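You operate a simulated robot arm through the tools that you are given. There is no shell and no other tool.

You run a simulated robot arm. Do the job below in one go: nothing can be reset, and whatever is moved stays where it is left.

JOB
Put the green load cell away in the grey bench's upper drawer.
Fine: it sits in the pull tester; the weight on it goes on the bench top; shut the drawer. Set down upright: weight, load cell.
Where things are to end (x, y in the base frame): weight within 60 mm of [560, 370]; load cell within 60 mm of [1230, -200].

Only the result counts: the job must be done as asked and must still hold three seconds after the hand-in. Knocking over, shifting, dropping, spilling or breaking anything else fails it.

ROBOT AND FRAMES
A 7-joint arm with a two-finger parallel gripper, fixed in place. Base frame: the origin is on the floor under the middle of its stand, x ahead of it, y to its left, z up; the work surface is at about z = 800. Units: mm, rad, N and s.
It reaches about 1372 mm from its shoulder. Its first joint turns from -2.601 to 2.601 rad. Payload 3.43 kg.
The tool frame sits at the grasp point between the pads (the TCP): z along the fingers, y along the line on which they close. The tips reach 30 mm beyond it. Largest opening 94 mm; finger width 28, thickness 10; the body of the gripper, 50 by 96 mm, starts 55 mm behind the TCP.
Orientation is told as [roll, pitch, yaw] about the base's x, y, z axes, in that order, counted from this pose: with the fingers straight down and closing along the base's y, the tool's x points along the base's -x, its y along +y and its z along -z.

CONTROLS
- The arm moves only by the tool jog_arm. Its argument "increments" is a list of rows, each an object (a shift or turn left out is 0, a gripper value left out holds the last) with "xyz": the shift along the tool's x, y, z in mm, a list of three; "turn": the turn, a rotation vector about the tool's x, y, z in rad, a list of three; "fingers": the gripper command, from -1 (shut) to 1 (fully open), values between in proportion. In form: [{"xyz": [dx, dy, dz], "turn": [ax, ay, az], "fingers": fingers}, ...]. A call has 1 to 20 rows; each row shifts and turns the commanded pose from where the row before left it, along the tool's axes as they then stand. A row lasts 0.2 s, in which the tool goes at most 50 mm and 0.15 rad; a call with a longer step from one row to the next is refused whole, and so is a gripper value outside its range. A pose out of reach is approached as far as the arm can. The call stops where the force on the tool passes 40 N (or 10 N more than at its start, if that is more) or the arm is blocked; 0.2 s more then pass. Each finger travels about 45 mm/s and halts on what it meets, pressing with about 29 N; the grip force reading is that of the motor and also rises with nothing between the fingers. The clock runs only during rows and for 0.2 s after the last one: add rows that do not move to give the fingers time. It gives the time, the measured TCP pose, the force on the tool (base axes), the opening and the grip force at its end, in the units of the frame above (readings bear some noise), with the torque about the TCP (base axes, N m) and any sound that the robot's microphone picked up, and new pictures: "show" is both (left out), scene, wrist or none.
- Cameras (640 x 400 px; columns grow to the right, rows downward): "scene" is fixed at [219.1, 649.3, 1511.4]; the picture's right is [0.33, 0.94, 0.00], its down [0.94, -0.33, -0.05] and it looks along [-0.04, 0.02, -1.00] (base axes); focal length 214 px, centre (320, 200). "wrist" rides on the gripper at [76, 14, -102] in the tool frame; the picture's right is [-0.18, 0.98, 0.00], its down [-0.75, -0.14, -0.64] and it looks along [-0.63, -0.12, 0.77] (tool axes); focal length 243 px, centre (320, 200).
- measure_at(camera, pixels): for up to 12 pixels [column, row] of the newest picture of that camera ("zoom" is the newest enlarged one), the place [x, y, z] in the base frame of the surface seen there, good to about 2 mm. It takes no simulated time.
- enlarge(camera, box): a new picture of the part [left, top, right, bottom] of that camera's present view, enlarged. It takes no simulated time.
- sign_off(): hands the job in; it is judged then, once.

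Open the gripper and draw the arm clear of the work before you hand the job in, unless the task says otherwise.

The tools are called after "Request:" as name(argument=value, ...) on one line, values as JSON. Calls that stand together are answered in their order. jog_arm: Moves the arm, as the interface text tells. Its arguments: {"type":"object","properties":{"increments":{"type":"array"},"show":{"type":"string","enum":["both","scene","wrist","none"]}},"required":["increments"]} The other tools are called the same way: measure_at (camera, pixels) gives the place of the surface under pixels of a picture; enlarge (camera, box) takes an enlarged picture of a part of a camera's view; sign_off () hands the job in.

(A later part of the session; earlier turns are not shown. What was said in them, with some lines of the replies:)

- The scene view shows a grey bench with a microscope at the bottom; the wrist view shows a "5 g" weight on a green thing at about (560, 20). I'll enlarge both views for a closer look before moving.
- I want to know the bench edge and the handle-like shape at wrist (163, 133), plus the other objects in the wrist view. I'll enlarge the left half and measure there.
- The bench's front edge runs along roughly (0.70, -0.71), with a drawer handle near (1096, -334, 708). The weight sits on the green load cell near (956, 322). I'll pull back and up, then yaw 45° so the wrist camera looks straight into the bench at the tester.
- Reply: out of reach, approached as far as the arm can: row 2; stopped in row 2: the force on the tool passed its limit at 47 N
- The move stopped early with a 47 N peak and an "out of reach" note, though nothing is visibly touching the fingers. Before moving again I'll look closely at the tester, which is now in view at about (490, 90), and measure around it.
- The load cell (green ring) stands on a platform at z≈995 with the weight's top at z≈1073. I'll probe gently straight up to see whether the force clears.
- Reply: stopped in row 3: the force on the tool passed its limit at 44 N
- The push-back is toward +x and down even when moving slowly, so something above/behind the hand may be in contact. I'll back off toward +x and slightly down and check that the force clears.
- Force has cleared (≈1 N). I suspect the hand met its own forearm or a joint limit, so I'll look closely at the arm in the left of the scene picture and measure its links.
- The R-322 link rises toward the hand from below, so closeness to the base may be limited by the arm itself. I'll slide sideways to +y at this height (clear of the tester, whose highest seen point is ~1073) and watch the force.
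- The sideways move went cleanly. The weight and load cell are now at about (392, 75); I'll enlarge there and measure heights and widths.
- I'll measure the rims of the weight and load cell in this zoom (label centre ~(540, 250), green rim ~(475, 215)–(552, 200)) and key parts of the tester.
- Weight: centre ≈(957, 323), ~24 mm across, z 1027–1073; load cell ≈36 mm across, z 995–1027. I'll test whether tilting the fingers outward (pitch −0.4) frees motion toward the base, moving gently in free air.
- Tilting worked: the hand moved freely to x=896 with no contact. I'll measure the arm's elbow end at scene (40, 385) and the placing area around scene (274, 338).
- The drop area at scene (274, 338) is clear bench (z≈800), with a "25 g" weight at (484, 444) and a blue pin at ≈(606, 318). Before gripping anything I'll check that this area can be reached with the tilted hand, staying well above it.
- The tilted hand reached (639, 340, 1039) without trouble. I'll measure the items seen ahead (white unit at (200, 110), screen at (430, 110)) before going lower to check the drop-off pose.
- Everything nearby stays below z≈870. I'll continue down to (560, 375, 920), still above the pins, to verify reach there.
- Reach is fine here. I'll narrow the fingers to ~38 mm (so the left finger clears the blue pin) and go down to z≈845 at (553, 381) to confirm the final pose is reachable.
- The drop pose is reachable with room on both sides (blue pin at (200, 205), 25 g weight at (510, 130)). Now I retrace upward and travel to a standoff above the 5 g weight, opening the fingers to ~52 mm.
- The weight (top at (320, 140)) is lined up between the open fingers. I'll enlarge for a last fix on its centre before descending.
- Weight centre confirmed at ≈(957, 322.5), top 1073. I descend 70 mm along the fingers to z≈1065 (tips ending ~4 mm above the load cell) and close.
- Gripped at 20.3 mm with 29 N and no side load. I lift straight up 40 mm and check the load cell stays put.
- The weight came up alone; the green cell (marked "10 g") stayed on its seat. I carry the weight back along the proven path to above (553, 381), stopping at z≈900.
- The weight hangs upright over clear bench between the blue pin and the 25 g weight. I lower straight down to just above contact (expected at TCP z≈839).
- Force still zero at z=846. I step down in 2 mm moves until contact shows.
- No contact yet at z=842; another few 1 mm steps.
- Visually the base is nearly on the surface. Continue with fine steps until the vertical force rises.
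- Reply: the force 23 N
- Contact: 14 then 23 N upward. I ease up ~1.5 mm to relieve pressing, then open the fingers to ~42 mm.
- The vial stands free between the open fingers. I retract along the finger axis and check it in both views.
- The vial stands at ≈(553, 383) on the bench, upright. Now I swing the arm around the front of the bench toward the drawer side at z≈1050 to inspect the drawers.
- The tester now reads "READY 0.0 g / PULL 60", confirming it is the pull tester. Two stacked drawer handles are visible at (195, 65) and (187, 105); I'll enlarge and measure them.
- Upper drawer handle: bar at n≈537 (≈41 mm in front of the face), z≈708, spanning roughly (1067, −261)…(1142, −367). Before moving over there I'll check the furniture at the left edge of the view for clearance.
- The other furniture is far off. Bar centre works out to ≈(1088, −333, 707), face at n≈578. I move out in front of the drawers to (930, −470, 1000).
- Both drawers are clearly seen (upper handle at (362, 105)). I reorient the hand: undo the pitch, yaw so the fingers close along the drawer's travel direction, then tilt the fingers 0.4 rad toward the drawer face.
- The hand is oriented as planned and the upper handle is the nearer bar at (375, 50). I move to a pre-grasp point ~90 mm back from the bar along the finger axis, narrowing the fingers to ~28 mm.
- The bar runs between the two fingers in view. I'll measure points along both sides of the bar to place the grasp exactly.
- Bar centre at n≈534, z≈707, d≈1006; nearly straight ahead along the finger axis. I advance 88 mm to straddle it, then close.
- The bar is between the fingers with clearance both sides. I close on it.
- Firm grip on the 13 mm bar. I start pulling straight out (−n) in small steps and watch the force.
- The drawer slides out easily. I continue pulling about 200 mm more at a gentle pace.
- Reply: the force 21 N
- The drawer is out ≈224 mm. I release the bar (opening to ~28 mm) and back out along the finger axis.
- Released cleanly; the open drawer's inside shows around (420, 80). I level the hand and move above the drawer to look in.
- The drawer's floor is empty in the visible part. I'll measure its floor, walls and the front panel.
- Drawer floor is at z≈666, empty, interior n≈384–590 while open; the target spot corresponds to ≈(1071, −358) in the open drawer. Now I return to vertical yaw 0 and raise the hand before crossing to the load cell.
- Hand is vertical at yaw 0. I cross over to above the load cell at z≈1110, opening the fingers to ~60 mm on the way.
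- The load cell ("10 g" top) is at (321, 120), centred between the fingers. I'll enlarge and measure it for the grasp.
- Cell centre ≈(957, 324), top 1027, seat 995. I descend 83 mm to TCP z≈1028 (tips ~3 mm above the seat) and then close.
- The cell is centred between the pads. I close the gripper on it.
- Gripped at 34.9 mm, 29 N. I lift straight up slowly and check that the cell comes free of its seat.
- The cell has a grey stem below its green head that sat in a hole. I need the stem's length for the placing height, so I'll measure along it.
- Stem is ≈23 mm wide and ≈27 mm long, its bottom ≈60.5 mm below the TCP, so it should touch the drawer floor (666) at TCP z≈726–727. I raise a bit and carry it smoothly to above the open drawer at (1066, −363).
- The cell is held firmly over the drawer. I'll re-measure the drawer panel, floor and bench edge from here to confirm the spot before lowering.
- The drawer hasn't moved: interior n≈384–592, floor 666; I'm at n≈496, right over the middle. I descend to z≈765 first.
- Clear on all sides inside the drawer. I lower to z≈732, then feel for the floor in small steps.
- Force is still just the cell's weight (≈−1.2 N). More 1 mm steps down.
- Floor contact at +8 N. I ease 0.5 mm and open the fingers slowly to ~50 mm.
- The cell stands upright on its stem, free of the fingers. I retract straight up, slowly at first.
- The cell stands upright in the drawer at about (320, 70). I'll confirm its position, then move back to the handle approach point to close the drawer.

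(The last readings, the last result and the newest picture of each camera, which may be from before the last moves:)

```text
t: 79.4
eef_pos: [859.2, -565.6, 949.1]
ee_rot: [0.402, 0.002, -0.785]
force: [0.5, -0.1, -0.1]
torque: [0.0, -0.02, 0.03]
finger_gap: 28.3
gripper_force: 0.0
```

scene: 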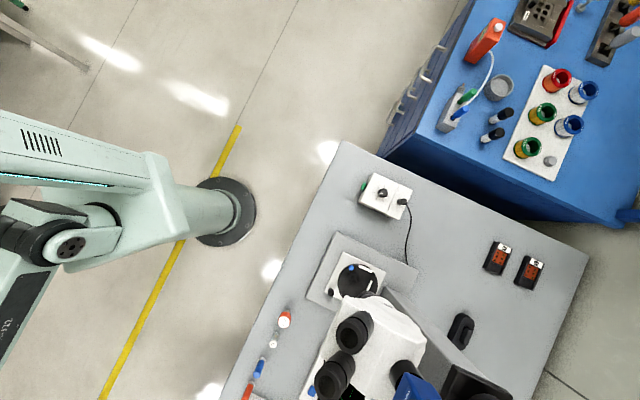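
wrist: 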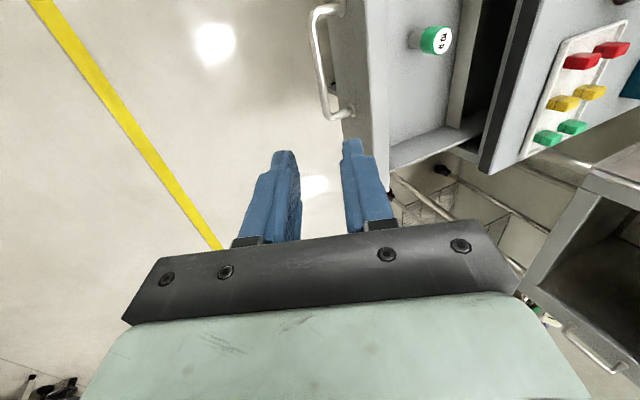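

Cell confirmed at (1064, −363), i.e. ≈(1223, −204) once the drawer is shut. The handle is at (322, 60) as before; I measure the bar and then advance to it.

Request:
measure_at(camera="wrist", pixels=[[316, 50], [320, 80], [317, 35], [325, 100], [340, 112], [313, 65]])

Request:
jog_arm(increments=[{"xyz": [0, 0, 40]}, {"xyz": [0, 0, 40]}, {"xyz": [0, 0, 40]}, {"xyz": [0, 0, 30]}, {"xyz": [0, 0, 10]}, {"xyz": [0, 0, 0]}], show="wrist")

Request:
enlarge(camera="wrist", box=[220, 20, 460, 220])

```text
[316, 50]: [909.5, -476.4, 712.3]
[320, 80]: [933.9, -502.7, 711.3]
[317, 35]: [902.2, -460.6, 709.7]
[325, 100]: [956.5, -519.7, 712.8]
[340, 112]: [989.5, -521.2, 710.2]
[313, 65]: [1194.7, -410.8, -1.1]
```

```text
t: 80.8
eef_pos: [902.4, -520.4, 802.4]
ee_rot: [0.401, 0.001, -0.785]
force: [0.5, -0.6, 0.5]
torque: [0.01, 0.02, -0.01]
finger_gap: 28.0
gripper_force: 0.0
```

wrist: 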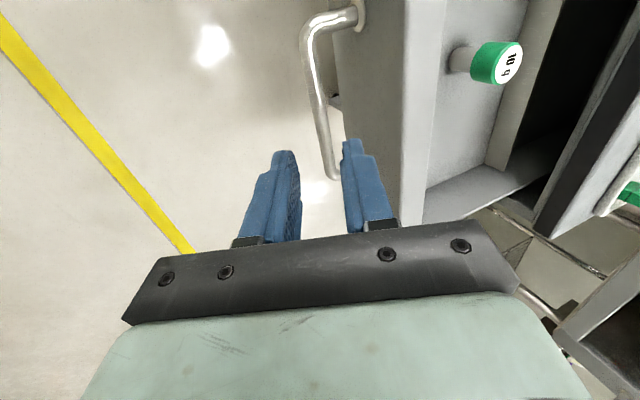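

```text
2.00 times, centred on (340, 120) of wrist
```

zoom: 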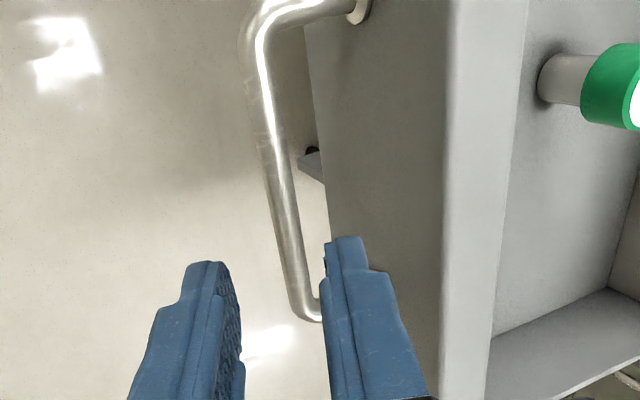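

Everything matches the release geometry. I advance the last ~89 mm to straddle the bar and close on it.

Request:
jog_arm(increments=[{"xyz": [0, 0, 25]}, {"xyz": [0, 0, 25]}, {"xyz": [0, 0, 22]}, {"xyz": [0, 0, 17]}, {"xyz": [0, 0, 0]}], show="wrist")

Request:
enlarge(camera="wrist", box=[220, 20, 460, 220])

```text
t: 82.0
eef_pos: [926.9, -496.7, 721.0]
ee_rot: [0.399, 0.003, -0.786]
force: [0.0, -0.3, 0.5]
torque: [0.01, 0.01, -0.01]
finger_gap: 28.1
gripper_force: 0.1
```

wrist: 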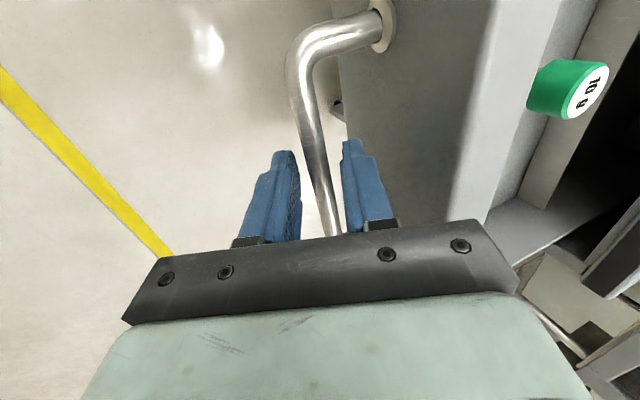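

```text
2.00 times, centred on (340, 120) of wrist
```

zoom: 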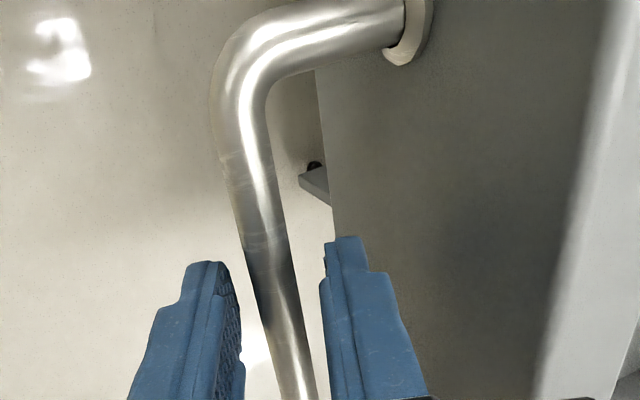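

The bar is nicely between the fingers. I close gradually so the drawer isn't jolted.

Request:
jog_arm(increments=[{"fingers": -0.5}, {"fingers": -0.58}, {"fingers": -0.64}, {"fingers": -0.68}, {"fingers": -0.72}, {"fingers": -0.76}, {"fingers": -1}, {"fingers": -1}], show="wrist")

```text
t: 83.8
eef_pos: [926.0, -496.6, 720.8]
ee_rot: [0.399, 0.0, -0.784]
force: [-1.5, -0.5, 0.1]
torque: [-0.04, 0.0, 0.09]
finger_gap: 12.6
gripper_force: 44.6
```

wrist: 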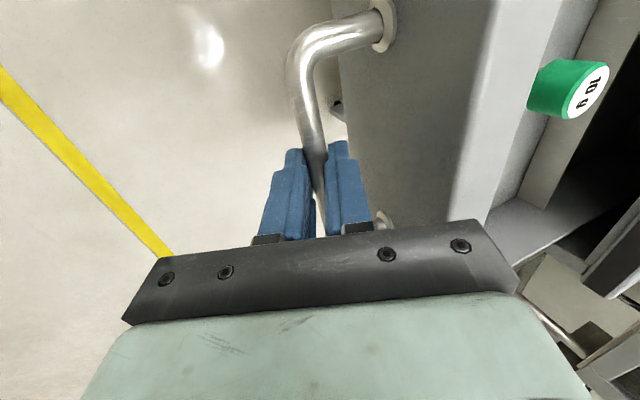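

Gripped. I push the drawer in slowly (ramping to 8 mm per row) and will check the cell part-way.

Request:
jog_arm(increments=[{"xyz": [0, 1.84, 0.78]}, {"xyz": [0, 3.68, 1.56]}, {"xyz": [0, 5.53, 2.33]}, {"xyz": [0, 7.37, 3.11]}, {"xyz": [0, 7.37, 3.11]}, {"xyz": [0, 7.37, 3.11]}, {"xyz": [0, 7.37, 3.11]}, {"xyz": [0, 7.37, 3.11]}, {"xyz": [0, 7.37, 3.11]}, {"xyz": [0, 5.53, 2.33]}, {"xyz": [0, 3.68, 1.56]}, {"xyz": [0, 0, 0]}], show="wrist")

```text
t: 86.4
eef_pos: [978.0, -446.5, 719.9]
ee_rot: [0.4, 0.001, -0.785]
force: [-3.8, 1.2, -3.9]
torque: [-0.94, -0.83, -0.45]
finger_gap: 12.7
gripper_force: 44.7
```

wrist: 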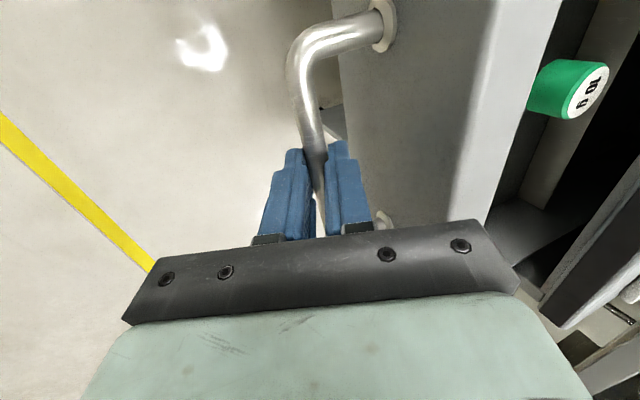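

The cell rides along upright and unmoved relative to the drawer. I continue pushing another ~134 mm gently.

Request:
jog_arm(increments=[{"xyz": [0, 1.84, 0.78]}, {"xyz": [0, 3.68, 1.56]}, {"xyz": [0, 5.53, 2.33]}, {"xyz": [0, 7.37, 3.11]}, {"xyz": [0, 7.37, 3.11]}, {"xyz": [0, 7.37, 3.11]}, {"xyz": [0, 7.37, 3.11]}, {"xyz": [0, 7.37, 3.11]}, {"xyz": [0, 7.37, 3.11]}, {"xyz": [0, 7.37, 3.11]}, {"xyz": [0, 7.37, 3.11]}, {"xyz": [0, 7.37, 3.11]}, {"xyz": [0, 7.37, 3.11]}, {"xyz": [0, 7.37, 3.11]}, {"xyz": [0, 7.37, 3.11]}, {"xyz": [0, 5.53, 2.33]}, {"xyz": [0, 3.68, 1.56]}, {"xyz": [0, 1.84, 0.78]}, {"xyz": [0, 0, 0]}], show="wrist")

```text
t: 90.4
eef_pos: [1061.9, -362.0, 720.0]
ee_rot: [0.398, 0.002, -0.786]
force: [-5.5, 1.3, -2.7]
torque: [0.56, 0.69, 0.52]
finger_gap: 12.6
gripper_force: 45.2
```

wrist: 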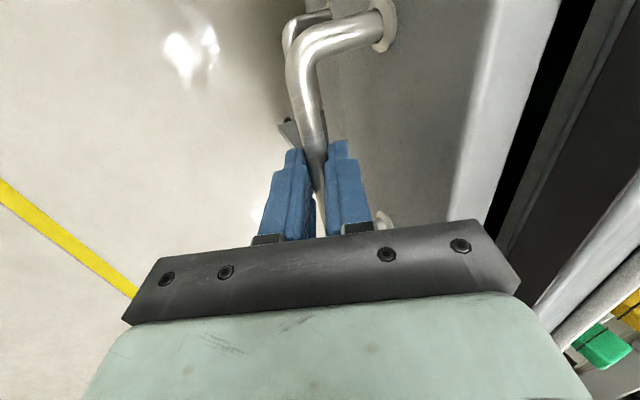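

About 34 mm remain. I push on at 4 mm per row, then slow further near the closed stop.

Request:
jog_arm(increments=[{"xyz": [0, 1.84, 0.78]}, {"xyz": [0, 3.68, 1.56]}, {"xyz": [0, 3.68, 1.56]}, {"xyz": [0, 3.68, 1.56]}, {"xyz": [0, 3.68, 1.56]}, {"xyz": [0, 3.68, 1.56]}, {"xyz": [0, 3.68, 1.56]}, {"xyz": [0, 1.84, 0.78]}, {"xyz": [0, 1.84, 0.78]}, {"xyz": [0, 0, 0]}], show="wrist")

```text
t: 92.6
eef_pos: [1083.3, -340.1, 718.6]
ee_rot: [0.4, 0.003, -0.786]
force: [-7.5, 4.3, -2.5]
torque: [-0.23, -0.15, -0.01]
finger_gap: 12.7
gripper_force: 45.5
```

wrist: 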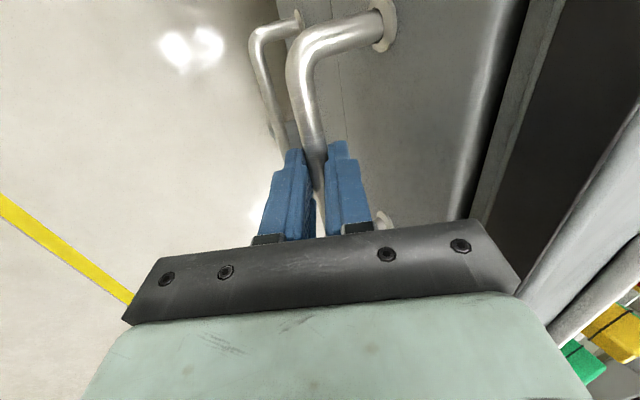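

Around 4 mm left. I push in 1 mm steps until the force shows the stop.

Request:
jog_arm(increments=[{"xyz": [0, 0.92, 0.39]}, {"xyz": [0, 0.92, 0.39]}, {"xyz": [0, 0.92, 0.39]}, {"xyz": [0, 0, 0]}], show="none")

Request:
jog_arm(increments=[{"xyz": [0, 0.92, 0.39]}, {"xyz": [0, 0.92, 0.39]}, {"xyz": [0, 0, 0]}], show="none")

```text
t: 93.6
eef_pos: [1084.8, -338.0, 721.2]
ee_rot: [0.4, 0.001, -0.787]
force: [-7.7, 2.5, -0.9]
torque: [0.22, 0.29, 0.25]
finger_gap: 12.7
gripper_force: 45.0
```

```text
t: 94.4
eef_pos: [1085.7, -336.4, 719.2]
ee_rot: [0.401, 0.001, -0.785]
force: [-8.6, -2.3, 2.7]
torque: [0.58, 0.72, 0.51]
finger_gap: 12.6
gripper_force: 44.6
```

Resistance along the drawer axis is beginning to rise (≈−7.7 N). Two more 1 mm steps.

Request:
jog_arm(increments=[{"xyz": [0, 0.92, 0.39]}, {"xyz": [0, 0, 0]}], show="none")

Request:
jog_arm(increments=[{"xyz": [0, 0.92, 0.39]}, {"xyz": [0, 0, 0]}], show="wrist")

```text
t: 95.0
eef_pos: [1087.2, -337.4, 719.8]
ee_rot: [0.399, 0.001, -0.785]
force: [-14.8, -7.7, 2.7]
torque: [0.28, 0.62, 0.41]
finger_gap: 12.8
gripper_force: 45.3
```

```text
t: 95.6
eef_pos: [1086.5, -337.2, 720.3]
ee_rot: [0.398, 0.003, -0.788]
force: [-25.5, -13.4, 4.4]
torque: [-0.17, 0.36, 0.2]
finger_gap: 12.6
gripper_force: 45.0
```

wrist: 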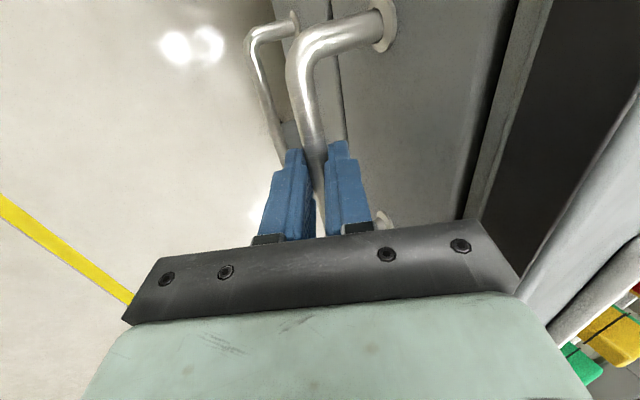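

Hard stop reached (≈27 N along the drawer axis): the drawer is shut. I open the fingers while holding position, then back out along the finger axis.

Request:
jog_arm(increments=[{"fingers": -0.6}, {"fingers": -0.4}, {"fingers": -0.4}, {"xyz": [0, 0, 0]}, {"xyz": [0, -1.5, -0.6]}, {"xyz": [0, 0, 0]}], show="wrist")

Request:
enlarge(camera="wrist", box=[220, 20, 460, 220])

```text
t: 97.0
eef_pos: [1085.5, -336.6, 720.3]
ee_rot: [0.4, 0.002, -0.786]
force: [-0.5, 0.2, 0.6]
torque: [0.02, 0.02, -0.02]
finger_gap: 28.2
gripper_force: 0.0
```

wrist: 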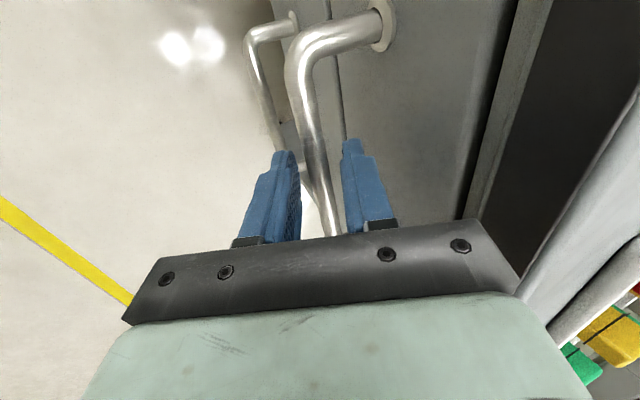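

```text
2.00 times, centred on (340, 120) of wrist
```

zoom: 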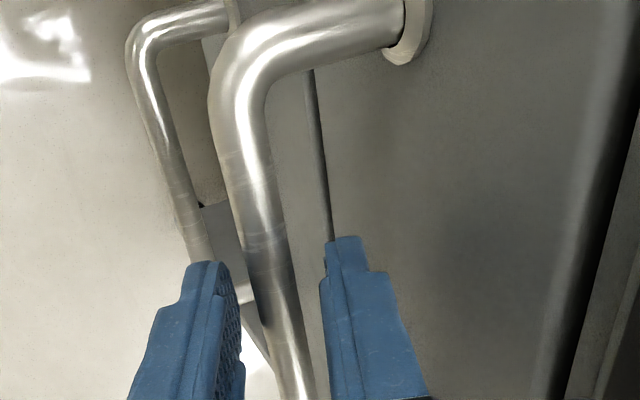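

The bar is free between the open fingers and force is zero. I back out along the finger axis and away from the bench.

Request:
jog_arm(increments=[{"xyz": [0, 0, -15]}, {"xyz": [0, 0, -25]}, {"xyz": [0, 0, -30]}, {"xyz": [0, 0, -40]}, {"xyz": [0, 0, -40]}, {"xyz": [0, -20, -30]}, {"xyz": [0, -35, -20]}, {"xyz": [0, -35, -20]}, {"xyz": [0, -35, -20]}, {"xyz": [0, -35, -20]}, {"xyz": [0, 0, 0]}])

Request:
enlarge(camera="wrist", box=[300, 0, 540, 200])

```text
t: 99.4
eef_pos: [910.9, -512.4, 896.0]
ee_rot: [0.399, 0.003, -0.786]
force: [0.0, 0.4, 0.2]
torque: [0.0, -0.01, 0.01]
finger_gap: 28.3
gripper_force: 0.1
```

scene: 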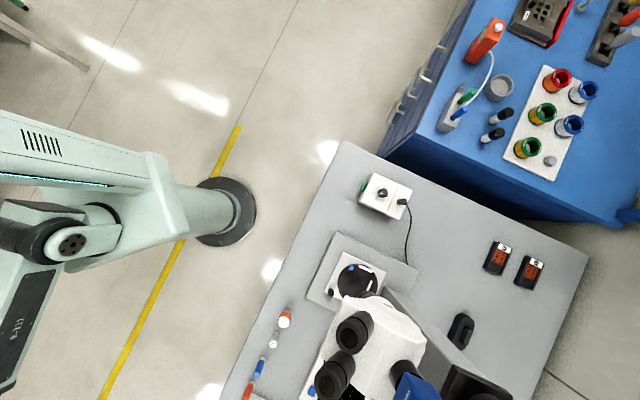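
wrist: 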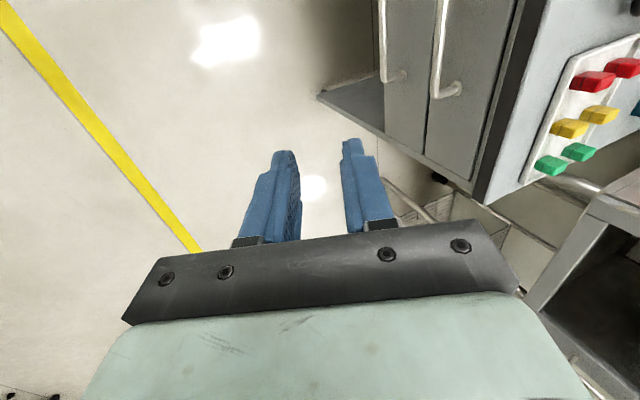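

```text
2.00 times, centred on (420, 100) of wrist
```

zoom: 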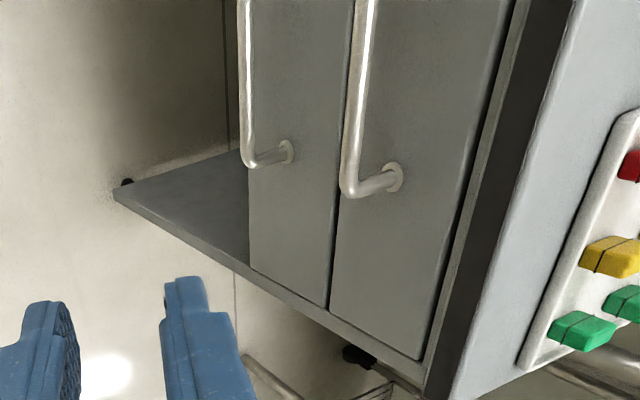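

Both drawer faces look flush. I'll verify by measuring points on the upper and lower faces and the upper bar, and check the vial in the scene at (273, 343).

Request:
measure_at(camera="zoom", pixels=[[440, 100], [430, 250], [400, 300], [300, 100], [290, 240], [365, 60], [350, 170]])

Request:
enlarge(camera="scene", box=[220, 290, 340, 400])

Request:
measure_at(camera="scene", pixels=[[273, 343], [273, 346], [284, 318], [260, 365]])

```text
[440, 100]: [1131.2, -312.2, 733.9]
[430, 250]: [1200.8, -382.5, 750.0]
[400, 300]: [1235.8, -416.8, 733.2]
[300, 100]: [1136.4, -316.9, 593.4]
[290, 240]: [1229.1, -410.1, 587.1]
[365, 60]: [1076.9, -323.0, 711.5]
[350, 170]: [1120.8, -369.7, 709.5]
```

```text
3.64 times, centred on (280, 345) of scene
```

zoom: 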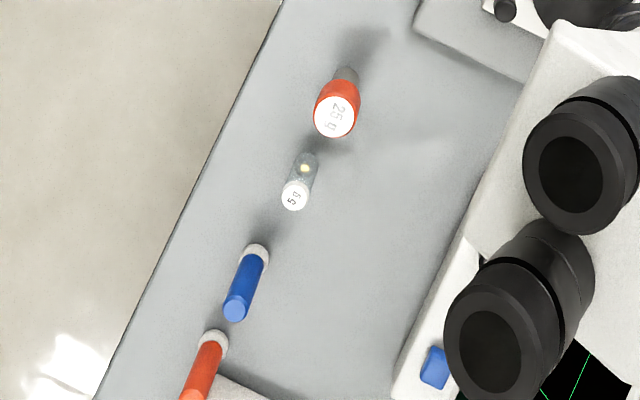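

```text
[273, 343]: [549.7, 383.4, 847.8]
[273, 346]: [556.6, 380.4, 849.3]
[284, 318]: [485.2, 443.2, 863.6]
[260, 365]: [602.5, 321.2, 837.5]
```

Upper and lower faces are both at n≈579 (flush, as before), and the vial stands at ≈(553, 382). I open the gripper fully and raise the arm clear of the bench before handing in.

Request:
jog_arm(increments=[{"xyz": [0, -8, -30], "fingers": 1}, {"xyz": [0, -8, -40], "fingers": 1}, {"xyz": [0, -8, -40], "fingers": 1}, {"xyz": [0, 0, -40], "fingers": 1}, {"fingers": 1}, {"fingers": 1}, {"fingers": 1}, {"fingers": 1}, {"fingers": 1}])

```text
t: 101.4
eef_pos: [855.6, -569.7, 1025.3]
ee_rot: [0.4, 0.002, -0.784]
force: [-0.2, -0.1, -0.2]
torque: [0.01, -0.03, 0.04]
finger_gap: 94.0
gripper_force: 0.1
```

scene: 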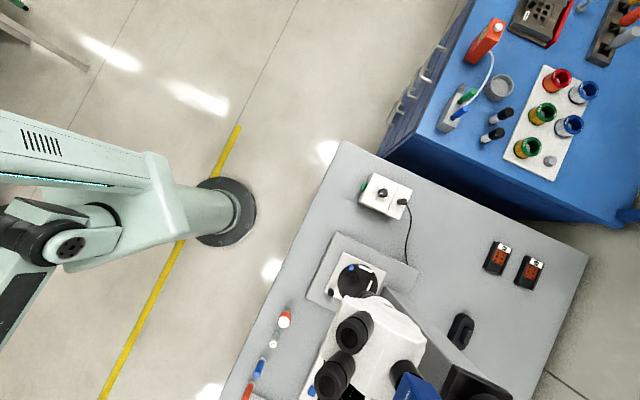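
wrist: 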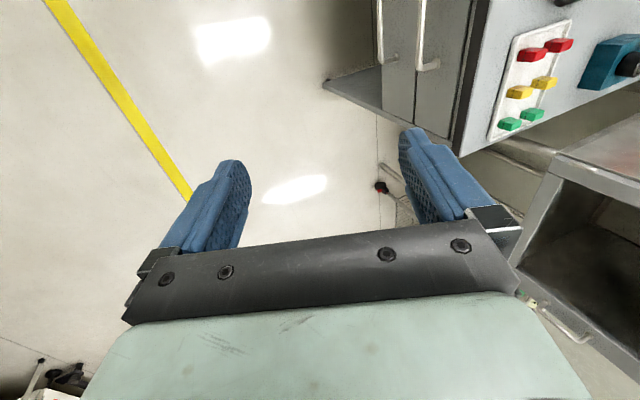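

The drawer is shut, the weight stands upright on the bench top, the gripper is open and the arm is clear. I hand the job in.

Request:
sign_off()

```text
The job is handed in.
```

The green load cell is in the grey bench's upper drawer, the drawer is shut, and the job is handed in.

- **Weight:** the 5 g weight stands upright on the bench top at about (553, 382), roughly 14 mm from the target.
- **Load cell:** I set it down standing on its stem in the open drawer. By my measurements it should now be at about (1223, −204), within about 8 mm of the target. It was still upright when I last saw it, about a third of the way through closing. After that it was out of view, so its final position and stance are inferred from a slow, smooth push.
- **Drawer:** I pushed it to a firm stop. Its face measures level with the lower drawer's.
- **Early stops:** two early moves stopped on the force limit (47 N and 44 N) at about z = 1220, most likely because the wrist was near the limit of its motion. I saw nothing touched or moved, and tilting the hand cleared it.

The gripper is open and the arm is clear of the bench.
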